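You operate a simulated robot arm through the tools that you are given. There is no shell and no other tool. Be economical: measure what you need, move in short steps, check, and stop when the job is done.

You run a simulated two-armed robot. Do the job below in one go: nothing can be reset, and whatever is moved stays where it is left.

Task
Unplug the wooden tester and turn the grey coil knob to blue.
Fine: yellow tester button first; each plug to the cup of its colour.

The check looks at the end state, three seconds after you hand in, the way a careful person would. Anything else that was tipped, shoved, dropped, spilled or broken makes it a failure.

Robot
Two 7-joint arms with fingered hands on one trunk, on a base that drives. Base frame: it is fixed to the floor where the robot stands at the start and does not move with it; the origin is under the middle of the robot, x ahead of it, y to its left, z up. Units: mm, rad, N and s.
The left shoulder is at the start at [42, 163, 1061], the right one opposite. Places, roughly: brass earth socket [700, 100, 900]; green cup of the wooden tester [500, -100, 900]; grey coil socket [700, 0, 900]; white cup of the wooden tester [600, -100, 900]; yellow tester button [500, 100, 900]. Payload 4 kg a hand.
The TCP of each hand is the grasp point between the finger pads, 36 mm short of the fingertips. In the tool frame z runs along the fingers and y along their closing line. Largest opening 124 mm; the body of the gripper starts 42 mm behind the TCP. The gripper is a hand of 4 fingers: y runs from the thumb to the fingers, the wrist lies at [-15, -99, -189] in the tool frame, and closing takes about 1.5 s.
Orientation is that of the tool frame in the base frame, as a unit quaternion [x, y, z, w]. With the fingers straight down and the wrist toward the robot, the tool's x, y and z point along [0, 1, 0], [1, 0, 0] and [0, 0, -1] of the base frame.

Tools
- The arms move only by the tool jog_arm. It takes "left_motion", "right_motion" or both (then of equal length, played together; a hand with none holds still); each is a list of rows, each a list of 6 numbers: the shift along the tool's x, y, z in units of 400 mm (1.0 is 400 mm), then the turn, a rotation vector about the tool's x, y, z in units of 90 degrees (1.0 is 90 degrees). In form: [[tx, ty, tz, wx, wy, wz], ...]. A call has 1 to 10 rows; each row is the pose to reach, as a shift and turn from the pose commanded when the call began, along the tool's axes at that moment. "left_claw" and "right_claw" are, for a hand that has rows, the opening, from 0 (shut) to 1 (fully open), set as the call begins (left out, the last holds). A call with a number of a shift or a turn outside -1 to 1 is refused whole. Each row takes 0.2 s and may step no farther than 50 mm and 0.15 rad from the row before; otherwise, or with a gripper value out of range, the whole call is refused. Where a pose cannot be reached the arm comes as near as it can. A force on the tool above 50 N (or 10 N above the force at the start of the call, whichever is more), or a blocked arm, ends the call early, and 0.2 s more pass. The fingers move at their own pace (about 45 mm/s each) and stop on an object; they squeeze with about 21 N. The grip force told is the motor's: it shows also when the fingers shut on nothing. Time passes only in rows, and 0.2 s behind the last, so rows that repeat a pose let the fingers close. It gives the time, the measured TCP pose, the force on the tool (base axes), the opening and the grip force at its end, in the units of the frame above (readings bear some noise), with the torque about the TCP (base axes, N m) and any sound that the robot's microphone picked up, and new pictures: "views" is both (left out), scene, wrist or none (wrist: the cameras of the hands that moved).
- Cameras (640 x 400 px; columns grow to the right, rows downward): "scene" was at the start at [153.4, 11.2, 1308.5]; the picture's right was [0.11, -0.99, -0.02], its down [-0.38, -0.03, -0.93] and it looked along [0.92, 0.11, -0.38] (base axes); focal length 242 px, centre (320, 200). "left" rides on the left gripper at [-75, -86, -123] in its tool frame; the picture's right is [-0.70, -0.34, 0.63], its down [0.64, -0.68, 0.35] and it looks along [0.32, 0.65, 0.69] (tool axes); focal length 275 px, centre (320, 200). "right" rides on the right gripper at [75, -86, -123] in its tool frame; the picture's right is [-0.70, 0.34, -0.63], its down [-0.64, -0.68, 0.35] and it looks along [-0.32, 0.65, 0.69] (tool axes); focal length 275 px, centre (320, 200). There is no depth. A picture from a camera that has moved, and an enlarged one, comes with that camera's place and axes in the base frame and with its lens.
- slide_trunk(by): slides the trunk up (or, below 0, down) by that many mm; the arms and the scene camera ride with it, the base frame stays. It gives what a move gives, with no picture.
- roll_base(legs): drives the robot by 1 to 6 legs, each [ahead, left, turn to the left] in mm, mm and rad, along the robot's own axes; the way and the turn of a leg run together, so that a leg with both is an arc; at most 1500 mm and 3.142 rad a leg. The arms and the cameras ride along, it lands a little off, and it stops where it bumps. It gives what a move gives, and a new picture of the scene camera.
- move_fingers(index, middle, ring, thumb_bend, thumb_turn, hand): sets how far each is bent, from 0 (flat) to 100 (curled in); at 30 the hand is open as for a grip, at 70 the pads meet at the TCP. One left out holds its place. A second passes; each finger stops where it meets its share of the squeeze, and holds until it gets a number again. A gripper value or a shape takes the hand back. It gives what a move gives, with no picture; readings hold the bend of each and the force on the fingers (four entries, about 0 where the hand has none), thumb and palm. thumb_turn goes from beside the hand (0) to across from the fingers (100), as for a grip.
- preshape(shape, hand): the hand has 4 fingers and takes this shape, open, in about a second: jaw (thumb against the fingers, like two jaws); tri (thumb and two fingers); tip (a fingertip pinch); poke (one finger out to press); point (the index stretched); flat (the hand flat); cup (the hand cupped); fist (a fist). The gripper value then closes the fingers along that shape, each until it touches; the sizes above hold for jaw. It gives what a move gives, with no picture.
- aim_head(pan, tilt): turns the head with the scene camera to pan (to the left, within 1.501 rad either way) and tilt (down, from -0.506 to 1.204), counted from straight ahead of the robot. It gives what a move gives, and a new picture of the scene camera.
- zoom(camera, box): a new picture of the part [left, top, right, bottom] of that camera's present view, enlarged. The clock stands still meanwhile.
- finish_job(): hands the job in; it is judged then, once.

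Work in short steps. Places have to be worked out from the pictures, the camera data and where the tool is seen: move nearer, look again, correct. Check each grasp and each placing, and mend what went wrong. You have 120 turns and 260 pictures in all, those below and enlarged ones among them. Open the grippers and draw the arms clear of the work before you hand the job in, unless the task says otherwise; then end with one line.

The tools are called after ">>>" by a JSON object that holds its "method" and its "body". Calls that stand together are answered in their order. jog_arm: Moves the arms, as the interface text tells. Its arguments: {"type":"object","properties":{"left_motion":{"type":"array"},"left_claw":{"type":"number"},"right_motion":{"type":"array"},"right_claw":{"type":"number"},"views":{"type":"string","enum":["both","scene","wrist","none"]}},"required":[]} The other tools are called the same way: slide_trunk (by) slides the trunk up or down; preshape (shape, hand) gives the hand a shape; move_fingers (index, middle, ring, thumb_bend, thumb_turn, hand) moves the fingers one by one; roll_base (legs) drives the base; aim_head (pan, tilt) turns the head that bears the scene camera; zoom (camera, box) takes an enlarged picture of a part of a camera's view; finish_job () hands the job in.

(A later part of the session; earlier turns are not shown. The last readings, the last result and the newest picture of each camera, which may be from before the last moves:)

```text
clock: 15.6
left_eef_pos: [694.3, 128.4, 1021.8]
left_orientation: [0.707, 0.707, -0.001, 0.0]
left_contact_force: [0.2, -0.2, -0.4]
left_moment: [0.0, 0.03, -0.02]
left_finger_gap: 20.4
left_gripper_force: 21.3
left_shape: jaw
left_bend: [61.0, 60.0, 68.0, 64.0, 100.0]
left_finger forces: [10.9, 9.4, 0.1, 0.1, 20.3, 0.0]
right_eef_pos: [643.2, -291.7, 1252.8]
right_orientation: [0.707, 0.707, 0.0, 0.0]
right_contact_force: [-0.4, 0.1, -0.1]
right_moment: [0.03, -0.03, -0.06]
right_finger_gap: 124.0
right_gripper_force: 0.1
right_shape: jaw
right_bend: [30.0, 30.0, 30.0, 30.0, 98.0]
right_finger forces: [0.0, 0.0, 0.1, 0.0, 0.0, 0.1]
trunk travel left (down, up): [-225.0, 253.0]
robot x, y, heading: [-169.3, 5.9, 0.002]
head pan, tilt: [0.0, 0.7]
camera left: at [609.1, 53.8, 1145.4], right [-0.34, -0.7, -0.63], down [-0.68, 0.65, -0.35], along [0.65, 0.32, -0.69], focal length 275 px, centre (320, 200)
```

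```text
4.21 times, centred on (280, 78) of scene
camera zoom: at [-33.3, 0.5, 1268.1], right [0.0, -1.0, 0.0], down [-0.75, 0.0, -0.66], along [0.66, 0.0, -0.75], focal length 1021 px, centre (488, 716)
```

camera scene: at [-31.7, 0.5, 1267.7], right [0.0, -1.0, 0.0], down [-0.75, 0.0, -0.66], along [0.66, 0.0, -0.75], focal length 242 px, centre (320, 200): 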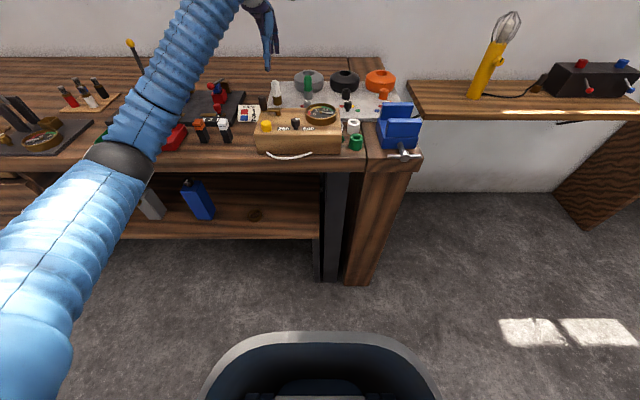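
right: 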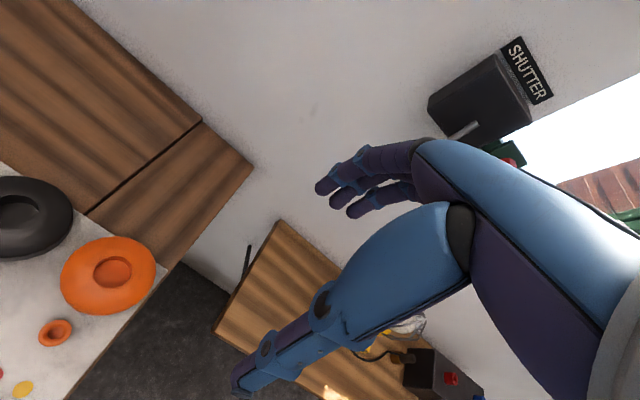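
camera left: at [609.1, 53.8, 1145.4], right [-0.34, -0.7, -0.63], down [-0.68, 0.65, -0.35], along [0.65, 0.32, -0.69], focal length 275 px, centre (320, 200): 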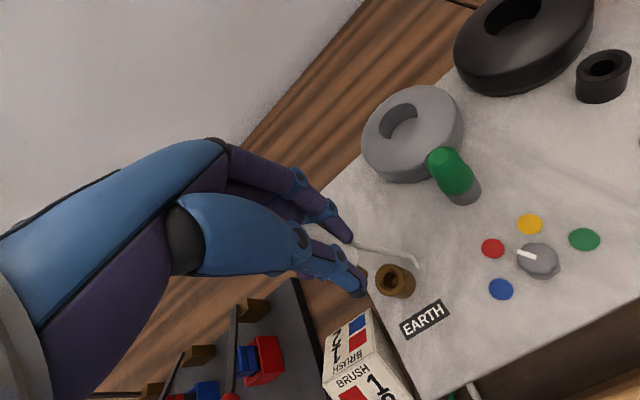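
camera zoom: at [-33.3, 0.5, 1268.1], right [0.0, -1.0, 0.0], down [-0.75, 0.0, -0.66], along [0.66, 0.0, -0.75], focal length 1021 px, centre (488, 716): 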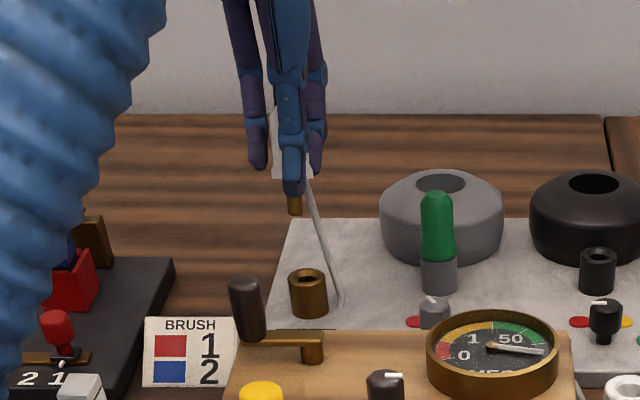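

The white plug is out, trailing its lead. I'll rise and carry it over the white cup, moving the right hand outward for clearance.

>>> {"method": "jog_arm", "body": {"left_motion": [[0, 0, -0.11, 0, 0, 0], [0, 0, -0.22, 0, 0, 0], [-0.09, -0.058, -0.22, 0, 0, 0], [-0.18, -0.117, -0.22, 0, 0, 0], [-0.27, -0.175, -0.22, 0, 0, 0], [-0.36, -0.233, -0.22, 0, 0, 0], [-0.45, -0.29, -0.22, 0, 0, 0], [-0.54, -0.3525, -0.22, 0, 0, 0]], "right_motion": [[-0.03, 0, 0, 0, 0, 0], [-0.06, 0, 0, 0, 0, 0], [-0.1, 0, 0, 0, 0, 0], [-0.14, 0, 0, 0, 0, 0], [-0.18, 0, 0, 0, 0, 0], [-0.22, 0, 0, 0, 0, 0], [-0.26, 0, 0, 0, 0, 0], [-0.3, 0, 0, 0, 0, 0]]}}

>>> {"method": "zoom", "body": {"camera": "scene", "box": [220, 20, 420, 166]}}

```text
clock: 17.4
left_eef_pos: [551.5, -88.8, 1109.4]
left_orientation: [0.707, 0.707, 0.0, 0.0]
left_contact_force: [-0.7, -0.1, -0.2]
left_moment: [-0.02, 0.03, 0.01]
left_finger_gap: 20.1
left_gripper_force: 21.1
left_shape: jaw
left_bend: [61.0, 60.0, 68.0, 64.0, 100.0]
left_finger forces: [11.1, 9.5, 0.0, 0.1, 20.0, 0.0]
right_eef_pos: [644.2, -412.0, 1251.4]
right_orientation: [0.708, 0.706, 0.0, 0.0]
right_contact_force: [-0.3, -0.5, -0.4]
right_moment: [-0.01, 0.01, 0.05]
right_finger_gap: 123.5
right_gripper_force: 0.0
right_shape: jaw
right_bend: [30.0, 30.0, 30.0, 30.0, 98.0]
right_finger forces: [0.0, 0.0, 0.1, 0.1, 0.1, 0.1]
trunk travel left (down, up): [-225.0, 253.0]
robot x, y, heading: [-169.6, -0.6, 0.002]
head pan, tilt: [0.0, 0.7]
camera scene: at [-33.2, -0.3, 1268.1], right [0.0, -1.0, 0.0], down [-0.75, 0.0, -0.66], along [0.66, 0.0, -0.75], focal length 242 px, centre (320, 200)
camera right: at [557.4, -339.0, 1374.5], right [0.34, -0.7, 0.63], down [-0.68, -0.64, -0.35], along [0.65, -0.31, -0.69], focal length 275 px, centre (320, 200)
camera left: at [467.5, -163.9, 1232.3], right [-0.34, -0.7, -0.63], down [-0.68, 0.64, -0.35], along [0.65, 0.32, -0.69], focal length 275 px, centre (320, 200)
```

scene: 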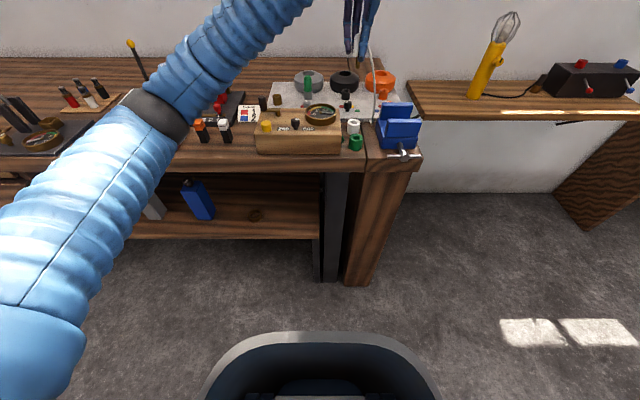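
right: 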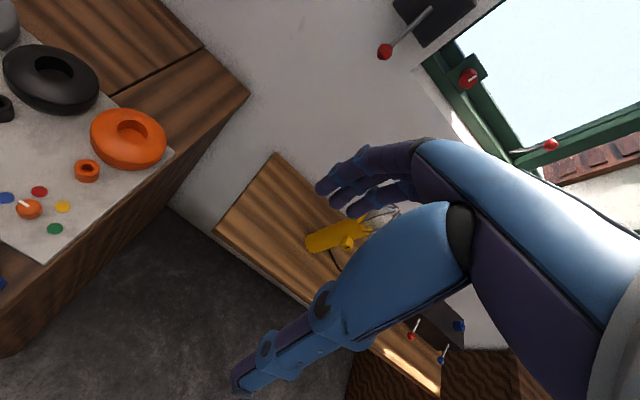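
left: 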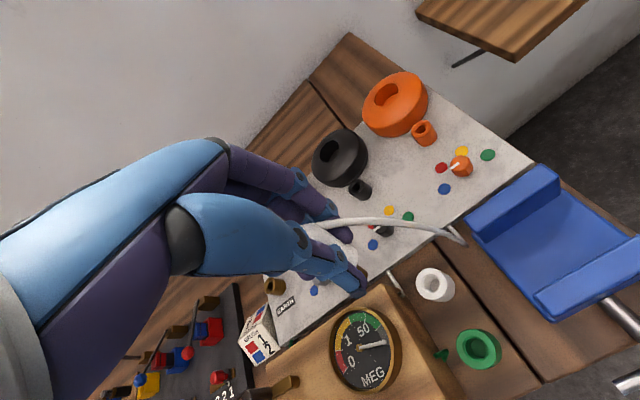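

```text
2.74 times, centred on (320, 93) of scene
camera zoom: at [-33.2, -0.3, 1268.1], right [0.0, -1.0, 0.0], down [-0.75, 0.0, -0.66], along [0.66, 0.0, -0.75], focal length 664 px, centre (320, 493)
```

zoom: 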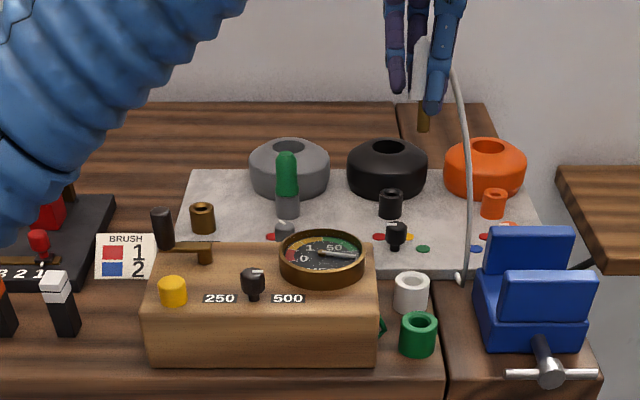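

The cable trails freely. White cup mouth ≈ (559,-94,911). I'll zoom in to see where the pin sits relative to the hand.

>>> {"method": "zoom", "body": {"camera": "left", "box": [260, 190, 500, 350]}}

>>> {"method": "zoom", "body": {"camera": "scene", "box": [320, 20, 400, 80]}}

```text
2.50 times, centred on (380, 270) of left
camera zoom: at [467.5, -163.9, 1232.3], right [-0.34, -0.7, -0.63], down [-0.68, 0.64, -0.35], along [0.65, 0.32, -0.69], focal length 688 px, centre (170, 25)
```

zoom: 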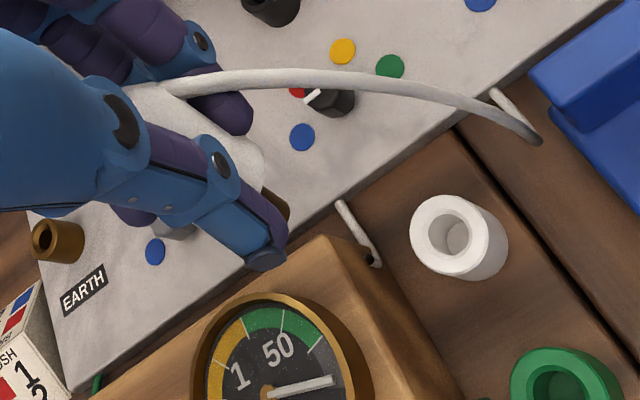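

```text
6.67 times, centred on (360, 50) of scene
camera zoom: at [-33.2, -0.3, 1268.1], right [0.0, -1.0, 0.0], down [-0.75, 0.0, -0.66], along [0.66, 0.0, -0.75], focal length 1616 px, centre (53, 1200)
```

zoom: 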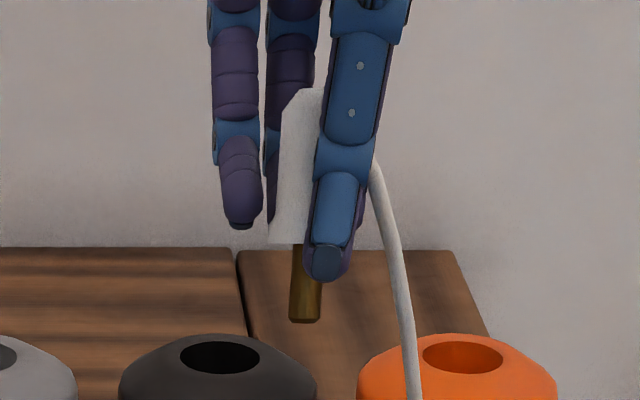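

The pin hangs vertically, its bottom about 54 mm below and 3 mm left (+y) of the TCP. I'll lower to about 15 mm over the white cup.

>>> {"method": "jog_arm", "body": {"left_motion": [[-0.02, 0.0175, 0.1, 0, 0, 0], [-0.02, 0.0175, 0.2, 0, 0, 0], [-0.02, 0.0175, 0.27, 0, 0, 0], [-0.02, 0.0175, 0.32, 0, 0, 0]], "views": "none"}}

>>> {"method": "zoom", "body": {"camera": "left", "box": [260, 170, 460, 310]}}

>>> {"method": "zoom", "body": {"camera": "scene", "box": [310, 70, 410, 160]}}

```text
clock: 18.4
left_eef_pos: [561.0, -96.2, 980.0]
left_orientation: [0.708, 0.706, 0.0, 0.0]
left_contact_force: [0.1, 0.0, -0.5]
left_moment: [0.01, -0.01, -0.01]
left_finger_gap: 20.3
left_gripper_force: 20.8
left_shape: jaw
left_bend: [61.0, 60.0, 68.0, 64.0, 100.0]
left_finger forces: [11.1, 9.5, 0.0, 0.0, 19.9, 0.0]
right_eef_pos: [644.0, -410.3, 1250.6]
right_orientation: [0.707, 0.707, 0.0, -0.001]
right_contact_force: [-0.8, -0.8, -0.1]
right_moment: [0.0, -0.01, 0.01]
right_finger_gap: 123.5
right_gripper_force: 0.0
right_shape: jaw
right_bend: [30.0, 30.0, 30.0, 30.0, 98.0]
right_finger forces: [0.1, 0.0, 0.1, 0.0, 0.1, 0.0]
trunk travel left (down, up): [-225.0, 253.0]
robot x, y, heading: [-171.4, 1.0, -0.002]
head pan, tilt: [0.0, 0.7]
```

```text
2.86 times, centred on (360, 240) of left
camera zoom: at [476.1, -170.7, 1103.3], right [-0.34, -0.7, -0.63], down [-0.68, 0.65, -0.35], along [0.65, 0.31, -0.69], focal length 786 px, centre (206, 86)
```

zoom: 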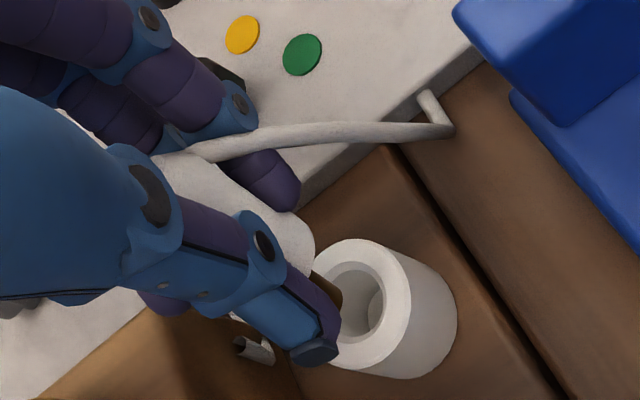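

```text
4.44 times, centred on (360, 115) of scene
camera zoom: at [-32.4, 0.8, 1267.9], right [0.0, -1.0, 0.0], down [-0.75, 0.0, -0.66], along [0.66, 0.0, -0.75], focal length 1077 px, centre (142, 578)
```

zoom: 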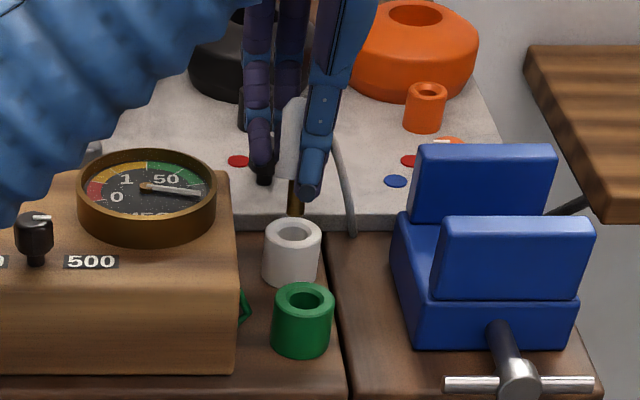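

The pin and cup mouth line up within about 2–3 mm. I'll lower 20 mm and watch for contact.

>>> {"method": "jog_arm", "body": {"left_motion": [[0, 0, 0.02, 0, 0, 0], [0, 0, 0.035, 0, 0, 0], [0, 0, 0.05, 0, 0, 0]], "views": "none"}}

>>> {"method": "zoom", "body": {"camera": "left", "box": [260, 170, 460, 310]}}

>>> {"method": "zoom", "body": {"camera": "scene", "box": [330, 80, 390, 160]}}

```text
clock: 19.2
left_eef_pos: [560.4, -96.0, 961.2]
left_orientation: [0.708, 0.706, 0.0, -0.001]
left_contact_force: [0.2, -0.3, -0.5]
left_moment: [-0.01, 0.0, 0.01]
left_finger_gap: 19.6
left_gripper_force: 21.2
left_shape: jaw
left_bend: [61.0, 60.0, 68.0, 64.0, 100.0]
left_finger forces: [11.2, 9.5, 0.0, 0.0, 19.9, 0.1]
right_eef_pos: [645.1, -411.8, 1251.2]
right_orientation: [0.708, 0.707, -0.001, 0.0]
right_contact_force: [-0.2, -0.4, -0.4]
right_moment: [0.0, 0.02, -0.01]
right_finger_gap: 123.7
right_gripper_force: 0.0
right_shape: jaw
right_bend: [30.0, 30.0, 30.0, 30.0, 98.0]
right_finger forces: [0.1, 0.0, 0.0, 0.0, 0.0, 0.1]
trunk travel left (down, up): [-225.0, 253.0]
robot x, y, heading: [-170.6, -1.7, 0.002]
head pan, tilt: [0.0, 0.7]
```

```text
2.86 times, centred on (360, 240) of left
camera zoom: at [475.9, -170.9, 1084.2], right [-0.34, -0.7, -0.63], down [-0.68, 0.65, -0.35], along [0.65, 0.31, -0.69], focal length 786 px, centre (206, 86)
```

zoom: 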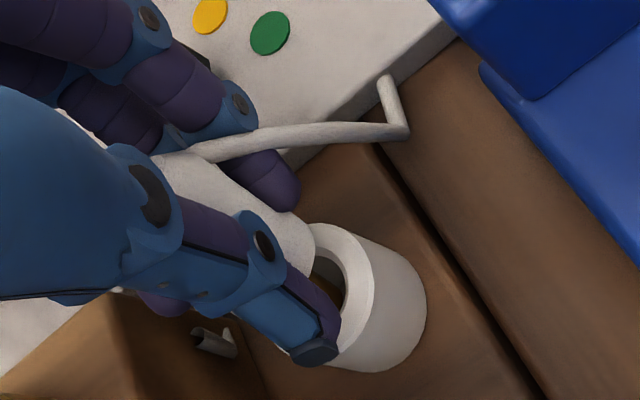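

```text
5.00 times, centred on (360, 120) of scene
camera zoom: at [-32.4, 0.5, 1267.9], right [0.0, -1.0, 0.0], down [-0.75, 0.0, -0.66], along [0.66, 0.0, -0.75], focal length 1212 px, centre (120, 600)
```

zoom: 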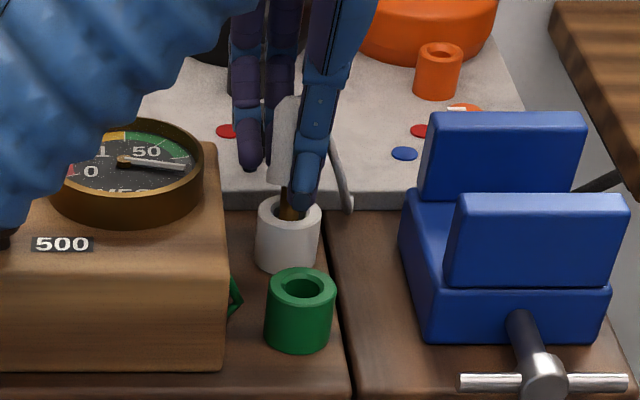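

The pin is inside the cup with no contact force. I'll lower 11 mm more, short of the thumb touching the rim.

>>> {"method": "jog_arm", "body": {"left_motion": [[0, 0, 0.015, 0, 0, 0], [0, 0, 0.0275, 0, 0, 0]], "views": "none"}}

>>> {"method": "zoom", "body": {"camera": "scene", "box": [330, 80, 390, 160]}}

>>> {"method": "zoom", "body": {"camera": "left", "box": [260, 170, 460, 310]}}

```text
clock: 19.8
left_eef_pos: [560.0, -95.3, 949.5]
left_orientation: [0.707, 0.707, 0.001, 0.0]
left_contact_force: [-0.2, -0.2, 0.2]
left_moment: [0.02, -0.02, 0.01]
left_finger_gap: 19.8
left_gripper_force: 20.7
left_shape: jaw
left_bend: [61.0, 60.0, 68.0, 64.0, 100.0]
left_finger forces: [11.0, 9.4, 0.1, 0.0, 20.3, 0.0]
right_eef_pos: [644.5, -412.1, 1251.4]
right_orientation: [0.707, 0.707, 0.0, 0.0]
right_contact_force: [-0.5, -0.2, 0.3]
right_moment: [0.0, -0.01, 0.03]
right_finger_gap: 123.7
right_gripper_force: 0.1
right_shape: jaw
right_bend: [30.0, 30.0, 30.0, 30.0, 98.0]
right_finger forces: [0.1, 0.1, 0.0, 0.0, 0.0, 0.1]
trunk travel left (down, up): [-225.0, 253.0]
robot x, y, heading: [-171.0, -2.6, 0.0]
head pan, tilt: [0.0, 0.7]
```

```text
5.00 times, centred on (360, 120) of scene
camera zoom: at [-32.7, 0.5, 1268.0], right [0.0, -1.0, 0.0], down [-0.75, 0.0, -0.66], along [0.66, 0.0, -0.75], focal length 1212 px, centre (120, 600)
```

zoom: 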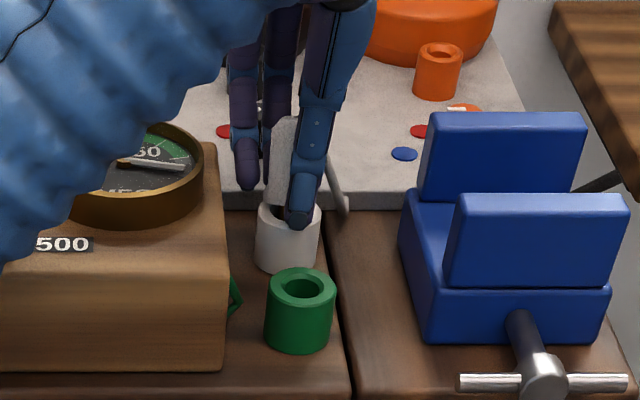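

```text
2.86 times, centred on (360, 240) of left
camera zoom: at [475.7, -170.5, 1073.2], right [-0.34, -0.7, -0.63], down [-0.68, 0.65, -0.35], along [0.65, 0.32, -0.69], focal length 786 px, centre (206, 86)
```

zoom: 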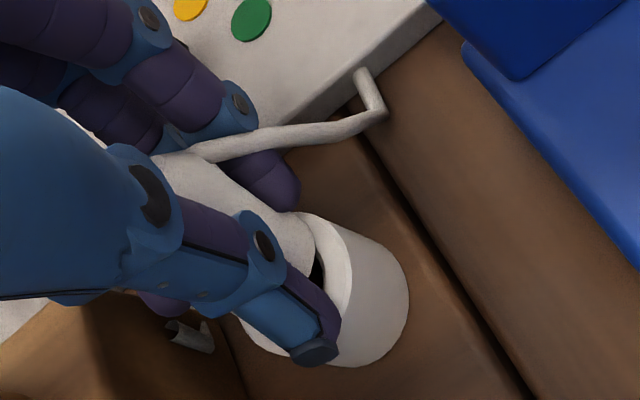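

It's seated above the hole with the cap just over the rim. I'll open partly to let it drop in.

>>> {"method": "jog_arm", "body": {"left_motion": [[0, 0, 0, 0, 0, 0], [0, 0, 0, 0, 0, 0], [0, 0, 0, 0, 0, 0], [0, 0, 0, 0, 0, 0], [0, 0, 0, 0, 0, 0]], "left_claw": 0.5, "views": "wrist"}}

>>> {"method": "zoom", "body": {"camera": "scene", "box": [330, 80, 390, 160]}}

```text
clock: 21.0
left_eef_pos: [561.0, -95.5, 949.9]
left_orientation: [0.707, 0.707, 0.0, 0.0]
left_contact_force: [-0.1, -0.6, -0.1]
left_moment: [-0.01, 0.0, 0.0]
left_finger_gap: 61.6
left_gripper_force: 0.0
left_shape: jaw
left_bend: [42.0, 46.0, 44.0, 56.0, 100.0]
left_finger forces: [0.0, 0.0, 0.0, 0.0, 0.0, 0.1]
right_eef_pos: [644.9, -412.5, 1252.3]
right_orientation: [0.707, 0.707, 0.0, 0.001]
right_contact_force: [-1.0, 0.0, -0.6]
right_moment: [0.03, 0.03, -0.04]
right_finger_gap: 123.7
right_gripper_force: 0.0
right_shape: jaw
right_bend: [30.0, 30.0, 30.0, 30.0, 98.0]
right_finger forces: [0.0, 0.0, 0.1, 0.0, 0.0, 0.0]
trunk travel left (down, up): [-225.0, 253.0]
robot x, y, heading: [-170.7, 0.4, -0.001]
head pan, tilt: [0.0, 0.7]
camera left: at [475.7, -170.6, 1072.9], right [-0.34, -0.7, -0.63], down [-0.68, 0.65, -0.35], along [0.65, 0.32, -0.69], focal length 275 px, centre (320, 200)
```

left: 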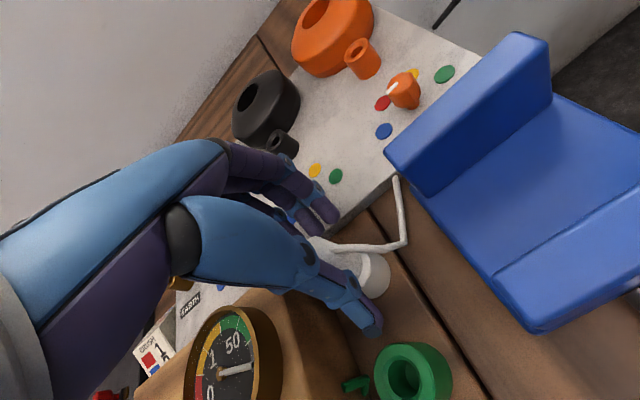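

```text
5.00 times, centred on (360, 120) of scene
camera zoom: at [-32.6, 0.5, 1267.9], right [0.0, -1.0, 0.0], down [-0.75, 0.0, -0.66], along [0.66, 0.0, -0.75], focal length 1212 px, centre (120, 600)
```

zoom: 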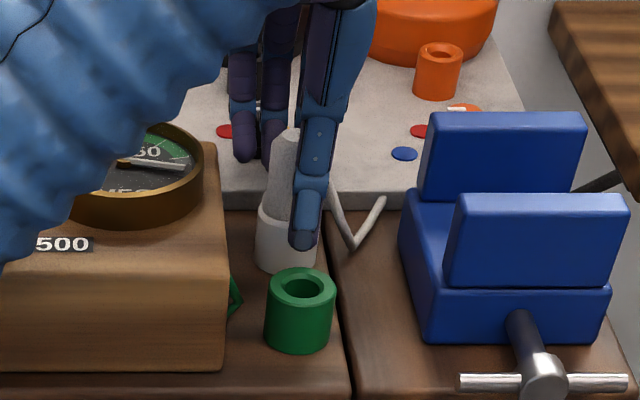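

The plug dropped into the cup and stands upright. I'll open fully and rise straight up.

>>> {"method": "jog_arm", "body": {"left_motion": [[0, 0, 0, 0, 0, 0], [0, 0, 0, 0, 0, 0], [0, 0, -0.05, 0, 0, 0], [0, 0, -0.15, 0, 0, 0], [0, 0, -0.25, 0, 0, 0], [0, 0, -0.35, 0, 0, 0]], "left_claw": 1, "views": "wrist"}}

>>> {"method": "zoom", "body": {"camera": "scene", "box": [220, 20, 420, 166]}}

```text
clock: 22.4
left_eef_pos: [559.5, -94.9, 1092.2]
left_orientation: [0.707, 0.707, -0.001, 0.0]
left_contact_force: [0.3, 0.8, -0.2]
left_moment: [-0.02, 0.02, -0.02]
left_finger_gap: 123.7
left_gripper_force: 0.1
left_shape: jaw
left_bend: [30.0, 30.0, 30.0, 30.0, 98.0]
left_finger forces: [0.1, 0.1, 0.0, 0.0, 0.0, 0.1]
right_eef_pos: [643.9, -410.7, 1253.5]
right_orientation: [0.707, 0.707, 0.0, 0.0]
right_contact_force: [-0.2, -0.2, -0.9]
right_moment: [-0.01, -0.03, 0.01]
right_finger_gap: 123.8
right_gripper_force: 0.0
right_shape: jaw
right_bend: [30.0, 30.0, 30.0, 30.0, 98.0]
right_finger forces: [0.1, 0.0, 0.1, 0.0, 0.1, 0.1]
trunk travel left (down, up): [-225.0, 253.0]
robot x, y, heading: [-174.9, -0.3, -0.0]
head pan, tilt: [0.0, 0.7]
camera left: at [474.8, -170.4, 1214.3], right [-0.34, -0.7, -0.63], down [-0.68, 0.65, -0.35], along [0.65, 0.32, -0.69], focal length 275 px, centre (320, 200)
```

left: 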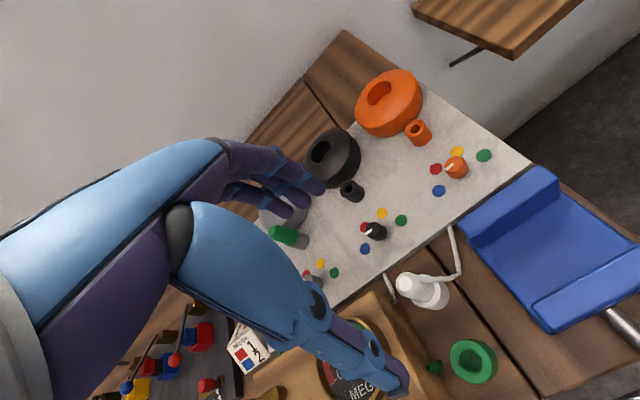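

```text
2.74 times, centred on (320, 93) of scene
camera zoom: at [-33.6, 0.5, 1268.2], right [0.0, -1.0, 0.0], down [-0.75, 0.0, -0.66], along [0.66, 0.0, -0.75], focal length 664 px, centre (320, 493)
```

zoom: 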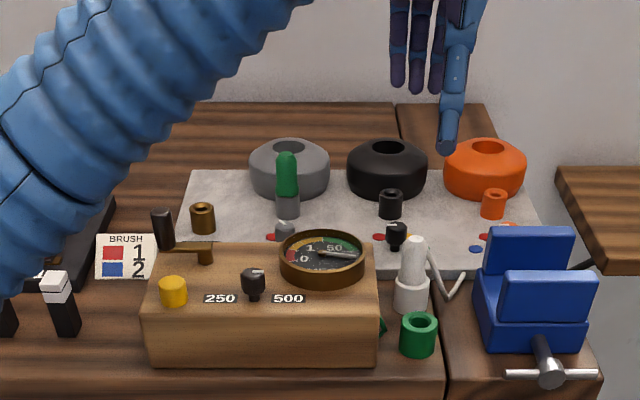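

The white plug stands in the white cup. The green plug is at about (728,35,965) with the coil behind it, so I'll approach with the hand half open.

>>> {"method": "jog_arm", "body": {"left_motion": [[0.065, 0.083, 0, 0, 0, 0], [0.131, 0.166, 0, 0, 0, 0], [0.196, 0.249, 0, 0, 0, 0], [0.262, 0.332, 0, 0, 0, 0], [0.3275, 0.415, 0.0, 0, 0, 0], [0.3275, 0.415, 0.1, 0, 0, 0], [0.3275, 0.415, 0.2, 0, 0, 0]], "left_claw": 0.5, "views": "wrist"}}

>>> {"method": "zoom", "body": {"camera": "scene", "box": [230, 20, 370, 130]}}

```text
clock: 24.0
left_eef_pos: [726.1, 35.1, 1008.9]
left_orientation: [0.708, 0.707, 0.0, -0.001]
left_contact_force: [-0.1, 0.2, -0.3]
left_moment: [-0.01, 0.04, 0.02]
left_finger_gap: 62.3
left_gripper_force: 0.1
left_shape: jaw
left_bend: [42.0, 46.0, 44.0, 56.0, 100.0]
left_finger forces: [0.0, 0.1, 0.0, 0.0, 0.0, 0.0]
right_eef_pos: [645.9, -411.1, 1250.2]
right_orientation: [0.707, 0.707, 0.0, 0.0]
right_contact_force: [0.0, -0.4, -0.7]
right_moment: [0.0, 0.03, 0.01]
right_finger_gap: 123.7
right_gripper_force: 0.1
right_shape: jaw
right_bend: [30.0, 30.0, 30.0, 30.0, 98.0]
right_finger forces: [0.0, 0.0, 0.0, 0.0, 0.1, 0.0]
trunk travel left (down, up): [-225.0, 253.0]
robot x, y, heading: [-170.2, 1.1, -0.004]
head pan, tilt: [0.0, 0.7]
camera left: at [641.8, -39.3, 1132.6], right [-0.34, -0.7, -0.63], down [-0.68, 0.64, -0.35], along [0.65, 0.32, -0.69], focal length 275 px, centre (320, 200)
```

left: 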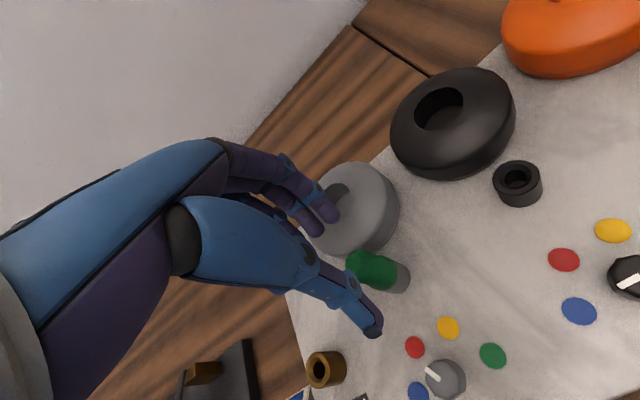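

```text
3.64 times, centred on (300, 75) of scene
camera zoom: at [-32.0, 0.8, 1267.7], right [0.0, -1.0, 0.0], down [-0.75, 0.0, -0.66], along [0.66, 0.0, -0.75], focal length 882 px, centre (393, 654)
```

zoom: 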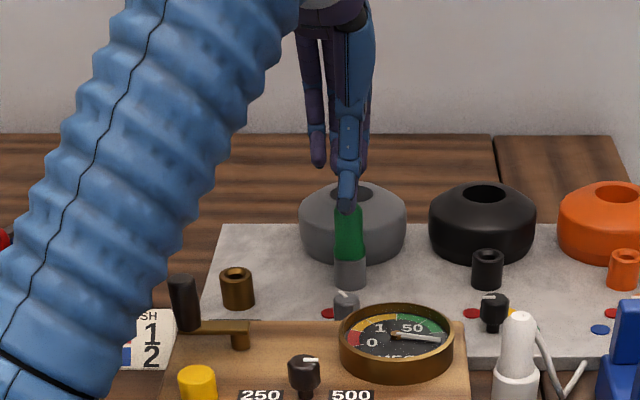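

The plug is at about (729,34). I'll lower to TCP z≈956 with fingers straddling it.

>>> {"method": "jog_arm", "body": {"left_motion": [[-0.003, 0.0, 0.06, 0, 0, 0], [-0.003, 0.0, 0.1325, 0, 0, 0]], "views": "wrist"}}

>>> {"method": "zoom", "body": {"camera": "scene", "box": [260, 50, 340, 120]}}

```text
clock: 24.6
left_eef_pos: [718.7, 34.5, 980.1]
left_orientation: [0.707, 0.707, 0.009, 0.009]
left_contact_force: [0.6, 1.3, -0.5]
left_moment: [-0.02, -0.01, -0.01]
left_finger_gap: 62.3
left_gripper_force: 0.1
left_shape: jaw
left_bend: [42.0, 46.0, 44.0, 56.0, 100.0]
left_finger forces: [0.1, 0.0, 0.0, 0.1, 0.0, 0.0]
right_eef_pos: [632.4, -412.0, 1263.4]
right_orientation: [0.707, 0.707, 0.005, 0.004]
right_contact_force: [-1.0, 0.8, -0.1]
right_moment: [0.01, 0.03, 0.0]
right_finger_gap: 123.7
right_gripper_force: 0.0
right_shape: jaw
right_bend: [30.0, 30.0, 30.0, 30.0, 98.0]
right_finger forces: [0.1, 0.0, 0.0, 0.0, 0.0, 0.0]
trunk travel left (down, up): [-225.0, 253.0]
robot x, y, heading: [-174.2, -0.9, 0.003]
head pan, tilt: [0.0, 0.7]
camera left: at [630.5, -40.9, 1101.3], right [-0.32, -0.7, -0.64], down [-0.67, 0.64, -0.36], along [0.67, 0.32, -0.68], focal length 275 px, centre (320, 200)
```

left: 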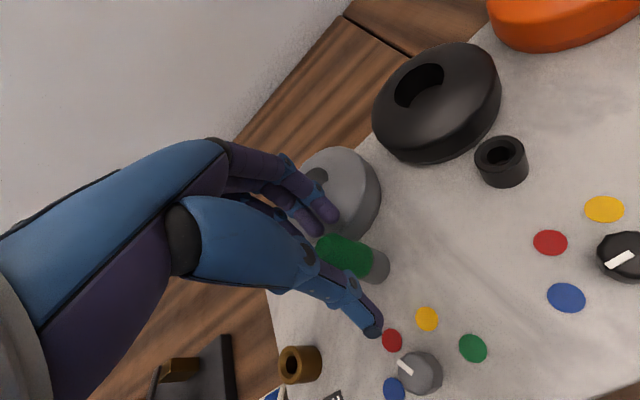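

```text
5.71 times, centred on (300, 85) of scene
camera zoom: at [-45.1, -1.0, 1272.3], right [0.0, -1.0, 0.0], down [-0.75, 0.0, -0.67], along [0.67, 0.0, -0.75], focal length 1385 px, centre (434, 857)
```

zoom: 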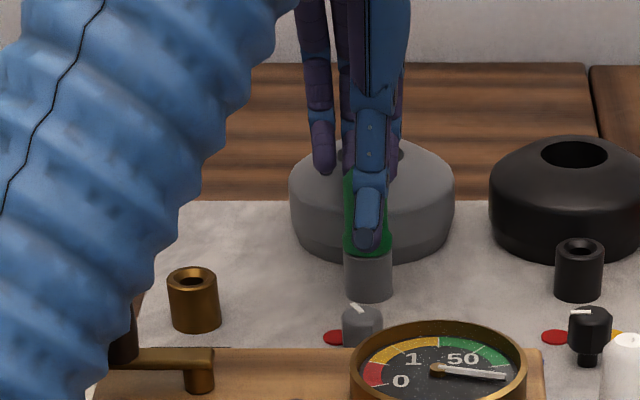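

The whole trunk has tilted back, so the forearm must be pressing on something. I'm lifting back up at once and looking.

>>> {"method": "jog_arm", "body": {"left_motion": [[0, 0, -0.06, 0, 0, 0], [0, 0, -0.1325, 0, 0, 0]], "views": "both"}}

>>> {"method": "zoom", "body": {"camera": "scene", "box": [120, 50, 380, 200]}}

```text
clock: 25.2
left_eef_pos: [725.4, 35.5, 1006.2]
left_orientation: [0.707, 0.707, -0.002, -0.001]
left_contact_force: [0.4, 0.5, -0.4]
left_moment: [-0.04, 0.07, -0.02]
left_finger_gap: 62.3
left_gripper_force: 0.0
left_shape: jaw
left_bend: [42.0, 46.0, 44.0, 56.0, 100.0]
left_finger forces: [0.0, 0.0, 0.0, 0.0, 0.0, 0.1]
right_eef_pos: [643.1, -410.4, 1251.1]
right_orientation: [0.707, 0.707, 0.0, 0.001]
right_contact_force: [-0.6, 0.7, -0.4]
right_moment: [-0.01, 0.0, -0.01]
right_finger_gap: 123.6
right_gripper_force: 0.1
right_shape: jaw
right_bend: [30.0, 30.0, 30.0, 30.0, 98.0]
right_finger forces: [0.1, 0.0, 0.1, 0.0, 0.0, 0.0]
trunk travel left (down, up): [-225.0, 253.0]
robot x, y, heading: [-168.6, 1.7, -0.002]
head pan, tilt: [0.0, 0.7]
camera scene: at [-33.4, 3.4, 1266.6], right [0.0, -1.0, 0.0], down [-0.75, 0.0, -0.66], along [0.66, 0.0, -0.75], focal length 242 px, centre (320, 200)
camera left: at [641.4, -39.0, 1129.5], right [-0.34, -0.7, -0.63], down [-0.68, 0.64, -0.34], along [0.65, 0.31, -0.69], focal length 275 px, centre (320, 200)
```

scene: 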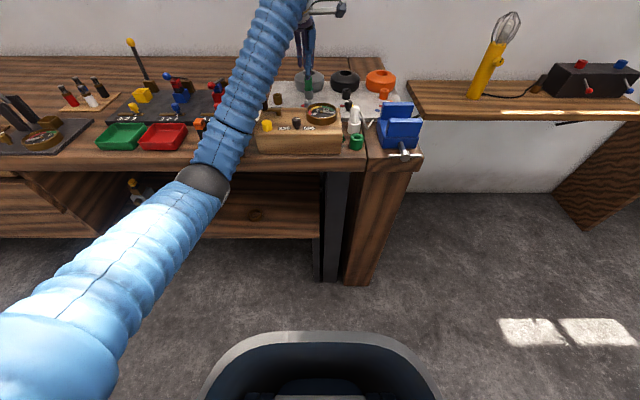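
left: 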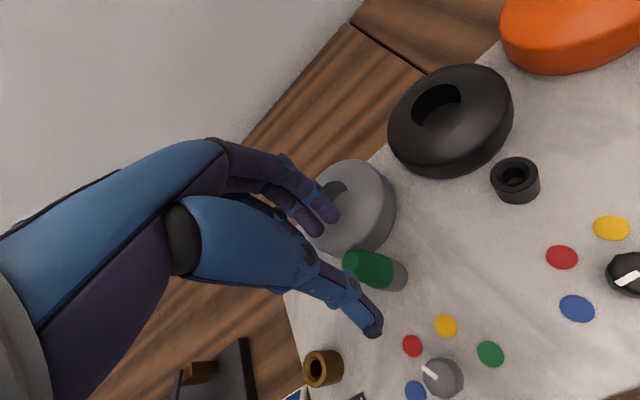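

```text
2.46 times, centred on (250, 125) of scene
camera zoom: at [-33.4, 3.4, 1266.6], right [0.0, -1.0, 0.0], down [-0.75, 0.0, -0.66], along [0.66, 0.0, -0.75], focal length 597 px, centre (492, 385)
```

zoom: 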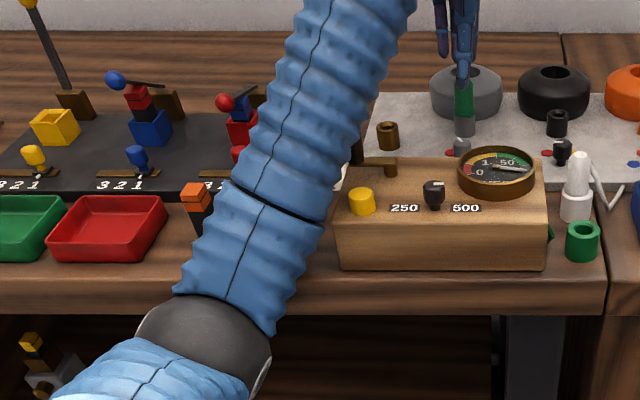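

The elbow was meeting the bench edge or blocks. I'll raise the trunk 200 mm to lift the elbow clear, then check nothing was disturbed.

>>> {"method": "slide_trunk", "body": {"by": 200}}

>>> {"method": "aim_head", "body": {"pan": 0.15, "tilt": 0.75}}

```text
clock: 27.4
left_eef_pos: [726.8, 34.8, 1209.1]
left_orientation: [0.707, 0.707, 0.0, 0.001]
left_contact_force: [0.9, -0.1, 0.0]
left_moment: [0.01, 0.03, -0.02]
left_finger_gap: 62.1
left_gripper_force: 0.1
left_shape: jaw
left_bend: [42.0, 46.0, 44.0, 56.0, 100.0]
left_finger forces: [0.1, 0.1, 0.0, 0.0, 0.0, 0.0]
right_eef_pos: [645.4, -412.6, 1450.7]
right_orientation: [0.707, 0.707, 0.001, 0.0]
right_contact_force: [-0.3, -0.8, -1.4]
right_moment: [-0.03, -0.01, 0.03]
right_finger_gap: 123.7
right_gripper_force: 0.1
right_shape: jaw
right_bend: [30.0, 30.0, 30.0, 30.0, 98.0]
right_finger forces: [0.1, 0.0, 0.1, 0.0, 0.1, 0.0]
trunk travel left (down, up): [-425.0, 53.0]
robot x, y, heading: [-171.1, -2.3, -0.001]
head pan, tilt: [0.0, 0.7]
```

```text
clock: 28.1
left_eef_pos: [727.8, 34.5, 1210.3]
left_orientation: [0.707, 0.707, 0.0, -0.001]
left_contact_force: [-0.9, -0.5, 0.5]
left_moment: [0.02, -0.01, -0.02]
left_finger_gap: 62.3
left_gripper_force: 0.0
left_shape: jaw
left_bend: [42.0, 46.0, 44.0, 56.0, 100.0]
left_finger forces: [0.0, 0.0, 0.0, 0.0, 0.0, 0.1]
right_eef_pos: [646.5, -412.2, 1450.9]
right_orientation: [0.707, 0.707, -0.001, 0.0]
right_contact_force: [-0.2, 0.3, 0.1]
right_moment: [0.0, 0.02, -0.01]
right_finger_gap: 123.6
right_gripper_force: 0.1
right_shape: jaw
right_bend: [30.0, 30.0, 30.0, 30.0, 98.0]
right_finger forces: [0.0, 0.0, 0.0, 0.0, 0.0, 0.0]
trunk travel left (down, up): [-425.0, 53.0]
robot x, y, heading: [-170.9, -0.1, 0.0]
head pan, tilt: [0.15, 0.75]
camera scene: at [-96.7, 12.8, 1484.1], right [0.15, -0.99, 0.0], down [-0.68, -0.1, -0.73], along [0.72, 0.11, -0.69], focal length 242 px, centre (320, 200)
```

scene: 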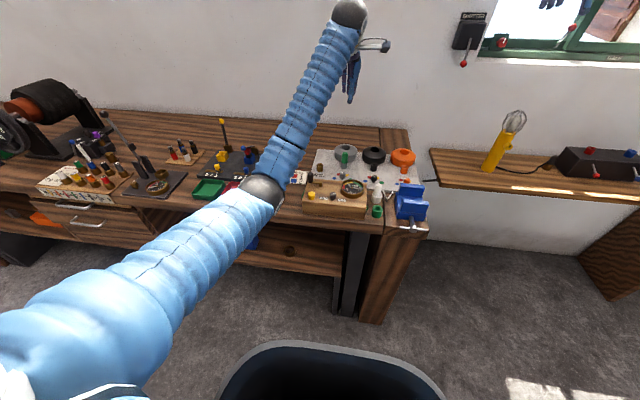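

The elbow is now well above the bench. I'll lower the hand toward the green plug and watch the trunk readings.

>>> {"method": "jog_arm", "body": {"left_motion": [[0, 0, 0.1, 0, 0, 0], [0, -0.003, 0.2, 0, 0, 0], [0, -0.003, 0.3, 0, 0, 0], [0, -0.003, 0.4, 0, 0, 0], [0, -0.003, 0.5, 0, 0, 0]]}}

```text
clock: 29.2
left_eef_pos: [724.7, 34.2, 1010.1]
left_orientation: [0.707, 0.707, -0.001, 0.0]
left_contact_force: [-0.3, -0.3, 0.1]
left_moment: [-0.03, 0.02, -0.04]
left_finger_gap: 62.2
left_gripper_force: 0.1
left_shape: jaw
left_bend: [42.0, 46.0, 44.0, 56.0, 100.0]
left_finger forces: [0.0, 0.0, 0.0, 0.1, 0.1, 0.0]
right_eef_pos: [645.2, -413.4, 1452.6]
right_orientation: [0.707, 0.707, 0.0, 0.0]
right_contact_force: [0.2, -0.2, 0.4]
right_moment: [0.03, 0.02, 0.01]
right_finger_gap: 123.6
right_gripper_force: 0.0
right_shape: jaw
right_bend: [30.0, 30.0, 30.0, 30.0, 98.0]
right_finger forces: [0.1, 0.0, 0.0, 0.0, 0.0, 0.0]
trunk travel left (down, up): [-425.0, 53.0]
robot x, y, heading: [-176.7, -1.3, -0.001]
head pan, tilt: [0.15, 0.75]
camera scene: at [-96.6, 12.9, 1484.0], right [0.15, -0.99, 0.0], down [-0.68, -0.1, -0.73], along [0.72, 0.11, -0.69], focal length 242 px, centre (320, 200)
camera left: at [640.6, -41.0, 1133.1], right [-0.34, -0.7, -0.63], down [-0.68, 0.65, -0.35], along [0.65, 0.31, -0.69], focal length 275 px, centre (320, 200)
```

scene: 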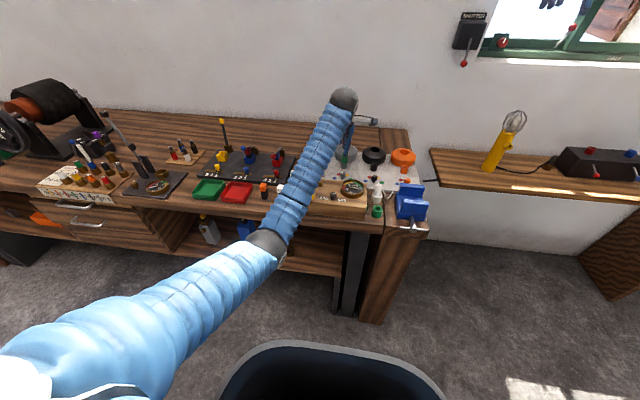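
left: 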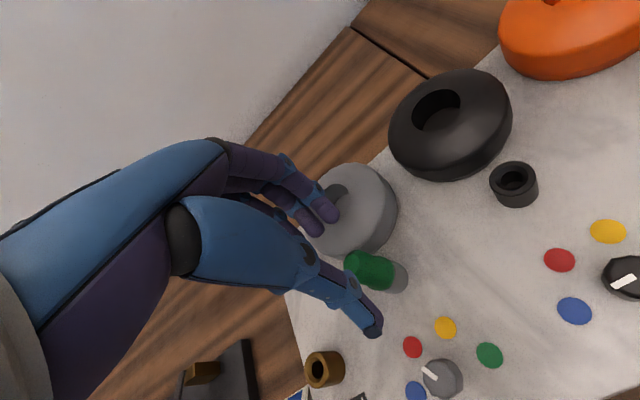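

>>> {"method": "zoom", "body": {"camera": "scene", "box": [180, 130, 420, 280]}}

```text
2.67 times, centred on (300, 205) of scene
camera zoom: at [-96.6, 12.9, 1484.0], right [0.15, -0.99, 0.0], down [-0.68, -0.1, -0.73], along [0.72, 0.11, -0.69], focal length 646 px, centre (373, 187)
```

zoom: 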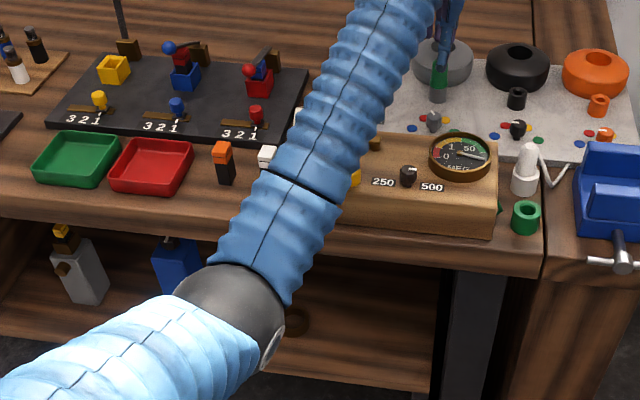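

The elbow now looks well clear and both blocks by the tray are standing. I'll descend to grasp height.

>>> {"method": "jog_arm", "body": {"left_motion": [[0, 0.0, 0.06, 0, 0, 0], [0, 0.0, 0.135, 0, 0, 0]], "views": "wrist"}}

>>> {"method": "zoom", "body": {"camera": "scene", "box": [300, 100, 400, 170]}}

```text
clock: 29.9
left_eef_pos: [722.7, 33.8, 961.8]
left_orientation: [0.708, 0.707, 0.003, 0.003]
left_contact_force: [-3.4, -0.1, 21.0]
left_moment: [0.04, -0.79, 0.02]
left_finger_gap: 60.6
left_gripper_force: 0.1
left_shape: jaw
left_bend: [43.0, 46.0, 44.0, 56.0, 100.0]
left_finger forces: [7.1, 13.2, 0.0, 0.0, 0.0, 0.0]
right_eef_pos: [641.4, -411.7, 1454.0]
right_orientation: [0.707, 0.707, 0.001, 0.002]
right_contact_force: [-0.1, 0.4, -0.2]
right_moment: [0.0, -0.01, -0.01]
right_finger_gap: 123.7
right_gripper_force: 0.1
right_shape: jaw
right_bend: [30.0, 30.0, 30.0, 30.0, 98.0]
right_finger forces: [0.1, 0.0, 0.0, 0.0, 0.0, 0.1]
trunk travel left (down, up): [-425.0, 53.0]
robot x, y, heading: [-172.2, -2.1, -0.002]
head pan, tilt: [0.15, 0.75]
camera left: at [636.9, -41.1, 1084.5], right [-0.33, -0.7, -0.64], down [-0.68, 0.65, -0.35], along [0.66, 0.31, -0.69], focal length 275 px, centre (320, 200)
```

left: 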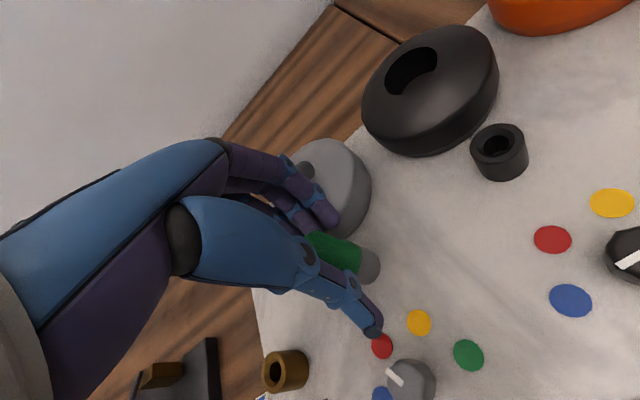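

```text
5.71 times, centred on (350, 135) of scene
camera zoom: at [-100.7, 12.9, 1484.7], right [0.15, -0.99, 0.0], down [-0.68, -0.1, -0.73], along [0.72, 0.11, -0.69], focal length 1385 px, centre (149, 571)
```

zoom: 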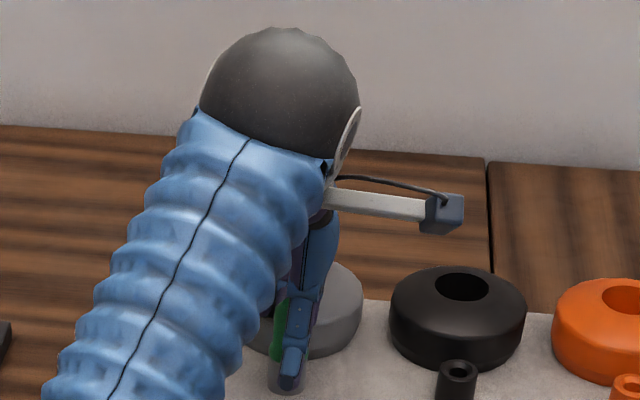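

The index and middle tips are resting on the coil top (z≈928). I'll rise to TCP z≈970, so the tips clear the coil while still covering the top 30 mm of the plug, then narrow the hand and look.

>>> {"method": "jog_arm", "body": {"left_motion": [[0, 0.0, -0.036, 0, 0, 0], [0, 0.0, -0.036, 0, 0, 0], [0, 0.0, -0.036, 0, 0, 0]], "left_claw": 0.4, "views": "none"}}

>>> {"method": "zoom", "body": {"camera": "left", "box": [200, 110, 440, 350]}}

```text
clock: 30.6
left_eef_pos: [725.3, 34.3, 969.3]
left_orientation: [0.707, 0.708, -0.001, 0.0]
left_contact_force: [0.3, -0.5, 0.5]
left_moment: [0.02, 0.0, 0.0]
left_finger_gap: 50.0
left_gripper_force: 0.0
left_shape: jaw
left_bend: [46.0, 50.0, 48.0, 59.0, 100.0]
left_finger forces: [0.0, 0.0, 0.0, 0.1, 0.0, 0.0]
right_eef_pos: [646.1, -413.2, 1451.5]
right_orientation: [0.707, 0.708, -0.001, -0.001]
right_contact_force: [0.0, 0.0, 0.0]
right_moment: [-0.01, 0.0, 0.01]
right_finger_gap: 123.8
right_gripper_force: 0.1
right_shape: jaw
right_bend: [30.0, 30.0, 30.0, 30.0, 98.0]
right_finger forces: [0.1, 0.0, 0.0, 0.0, 0.1, 0.1]
trunk travel left (down, up): [-425.0, 53.0]
robot x, y, heading: [-171.2, 0.7, -0.003]
head pan, tilt: [0.15, 0.75]
```

```text
1.67 times, centred on (320, 230) of left
camera zoom: at [640.4, -40.8, 1092.2], right [-0.34, -0.7, -0.63], down [-0.68, 0.65, -0.34], along [0.65, 0.32, -0.69], focal length 459 px, centre (320, 150)
```

zoom: 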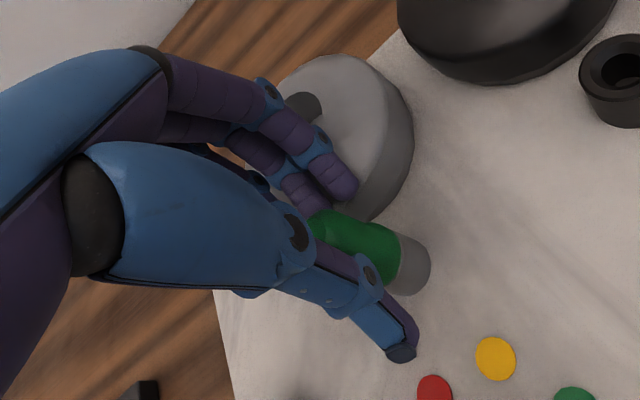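

No contact now, and the plug lies between thumb and fingers. Closing.

>>> {"method": "jog_arm", "body": {"left_motion": [[0, 0, 0, 0, 0, 0], [0, 0, 0, 0, 0, 0], [0, 0, 0, 0, 0, 0], [0, 0, 0, 0, 0, 0], [0, 0, 0, 0, 0, 0], [0, 0, 0, 0, 0, 0]], "left_claw": 0, "views": "none"}}

>>> {"method": "zoom", "body": {"camera": "left", "box": [200, 110, 440, 350]}}

```text
clock: 32.0
left_eef_pos: [725.4, 34.4, 970.2]
left_orientation: [0.707, 0.707, 0.0, 0.0]
left_contact_force: [8.7, 0.4, 4.2]
left_moment: [0.02, -0.75, 0.0]
left_finger_gap: 20.3
left_gripper_force: 21.4
left_shape: jaw
left_bend: [57.0, 56.0, 67.0, 66.0, 100.0]
left_finger forces: [13.0, 12.8, 0.1, 0.0, 18.9, 0.1]
right_eef_pos: [646.5, -411.7, 1451.4]
right_orientation: [0.707, 0.707, 0.0, 0.0]
right_contact_force: [0.3, 0.1, -0.3]
right_moment: [-0.01, 0.01, 0.0]
right_finger_gap: 123.7
right_gripper_force: 0.0
right_shape: jaw
right_bend: [30.0, 30.0, 30.0, 30.0, 98.0]
right_finger forces: [0.0, 0.0, 0.0, 0.0, 0.0, 0.1]
trunk travel left (down, up): [-425.0, 53.0]
robot x, y, heading: [-175.5, -0.1, -0.0]
head pan, tilt: [0.15, 0.75]
```

```text
1.67 times, centred on (320, 230) of left
camera zoom: at [640.3, -40.8, 1093.2], right [-0.34, -0.7, -0.63], down [-0.68, 0.65, -0.35], along [0.65, 0.32, -0.69], focal length 459 px, centre (320, 150)
```

zoom: 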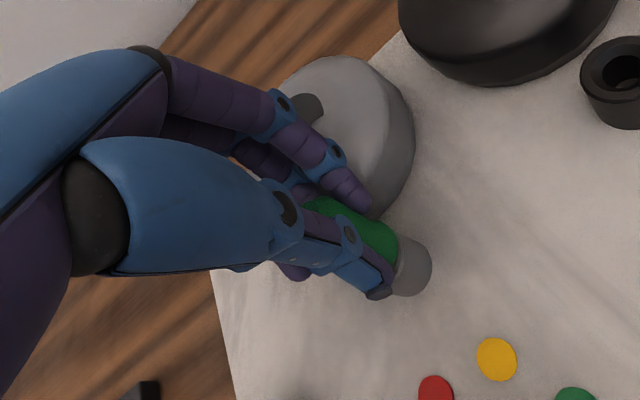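

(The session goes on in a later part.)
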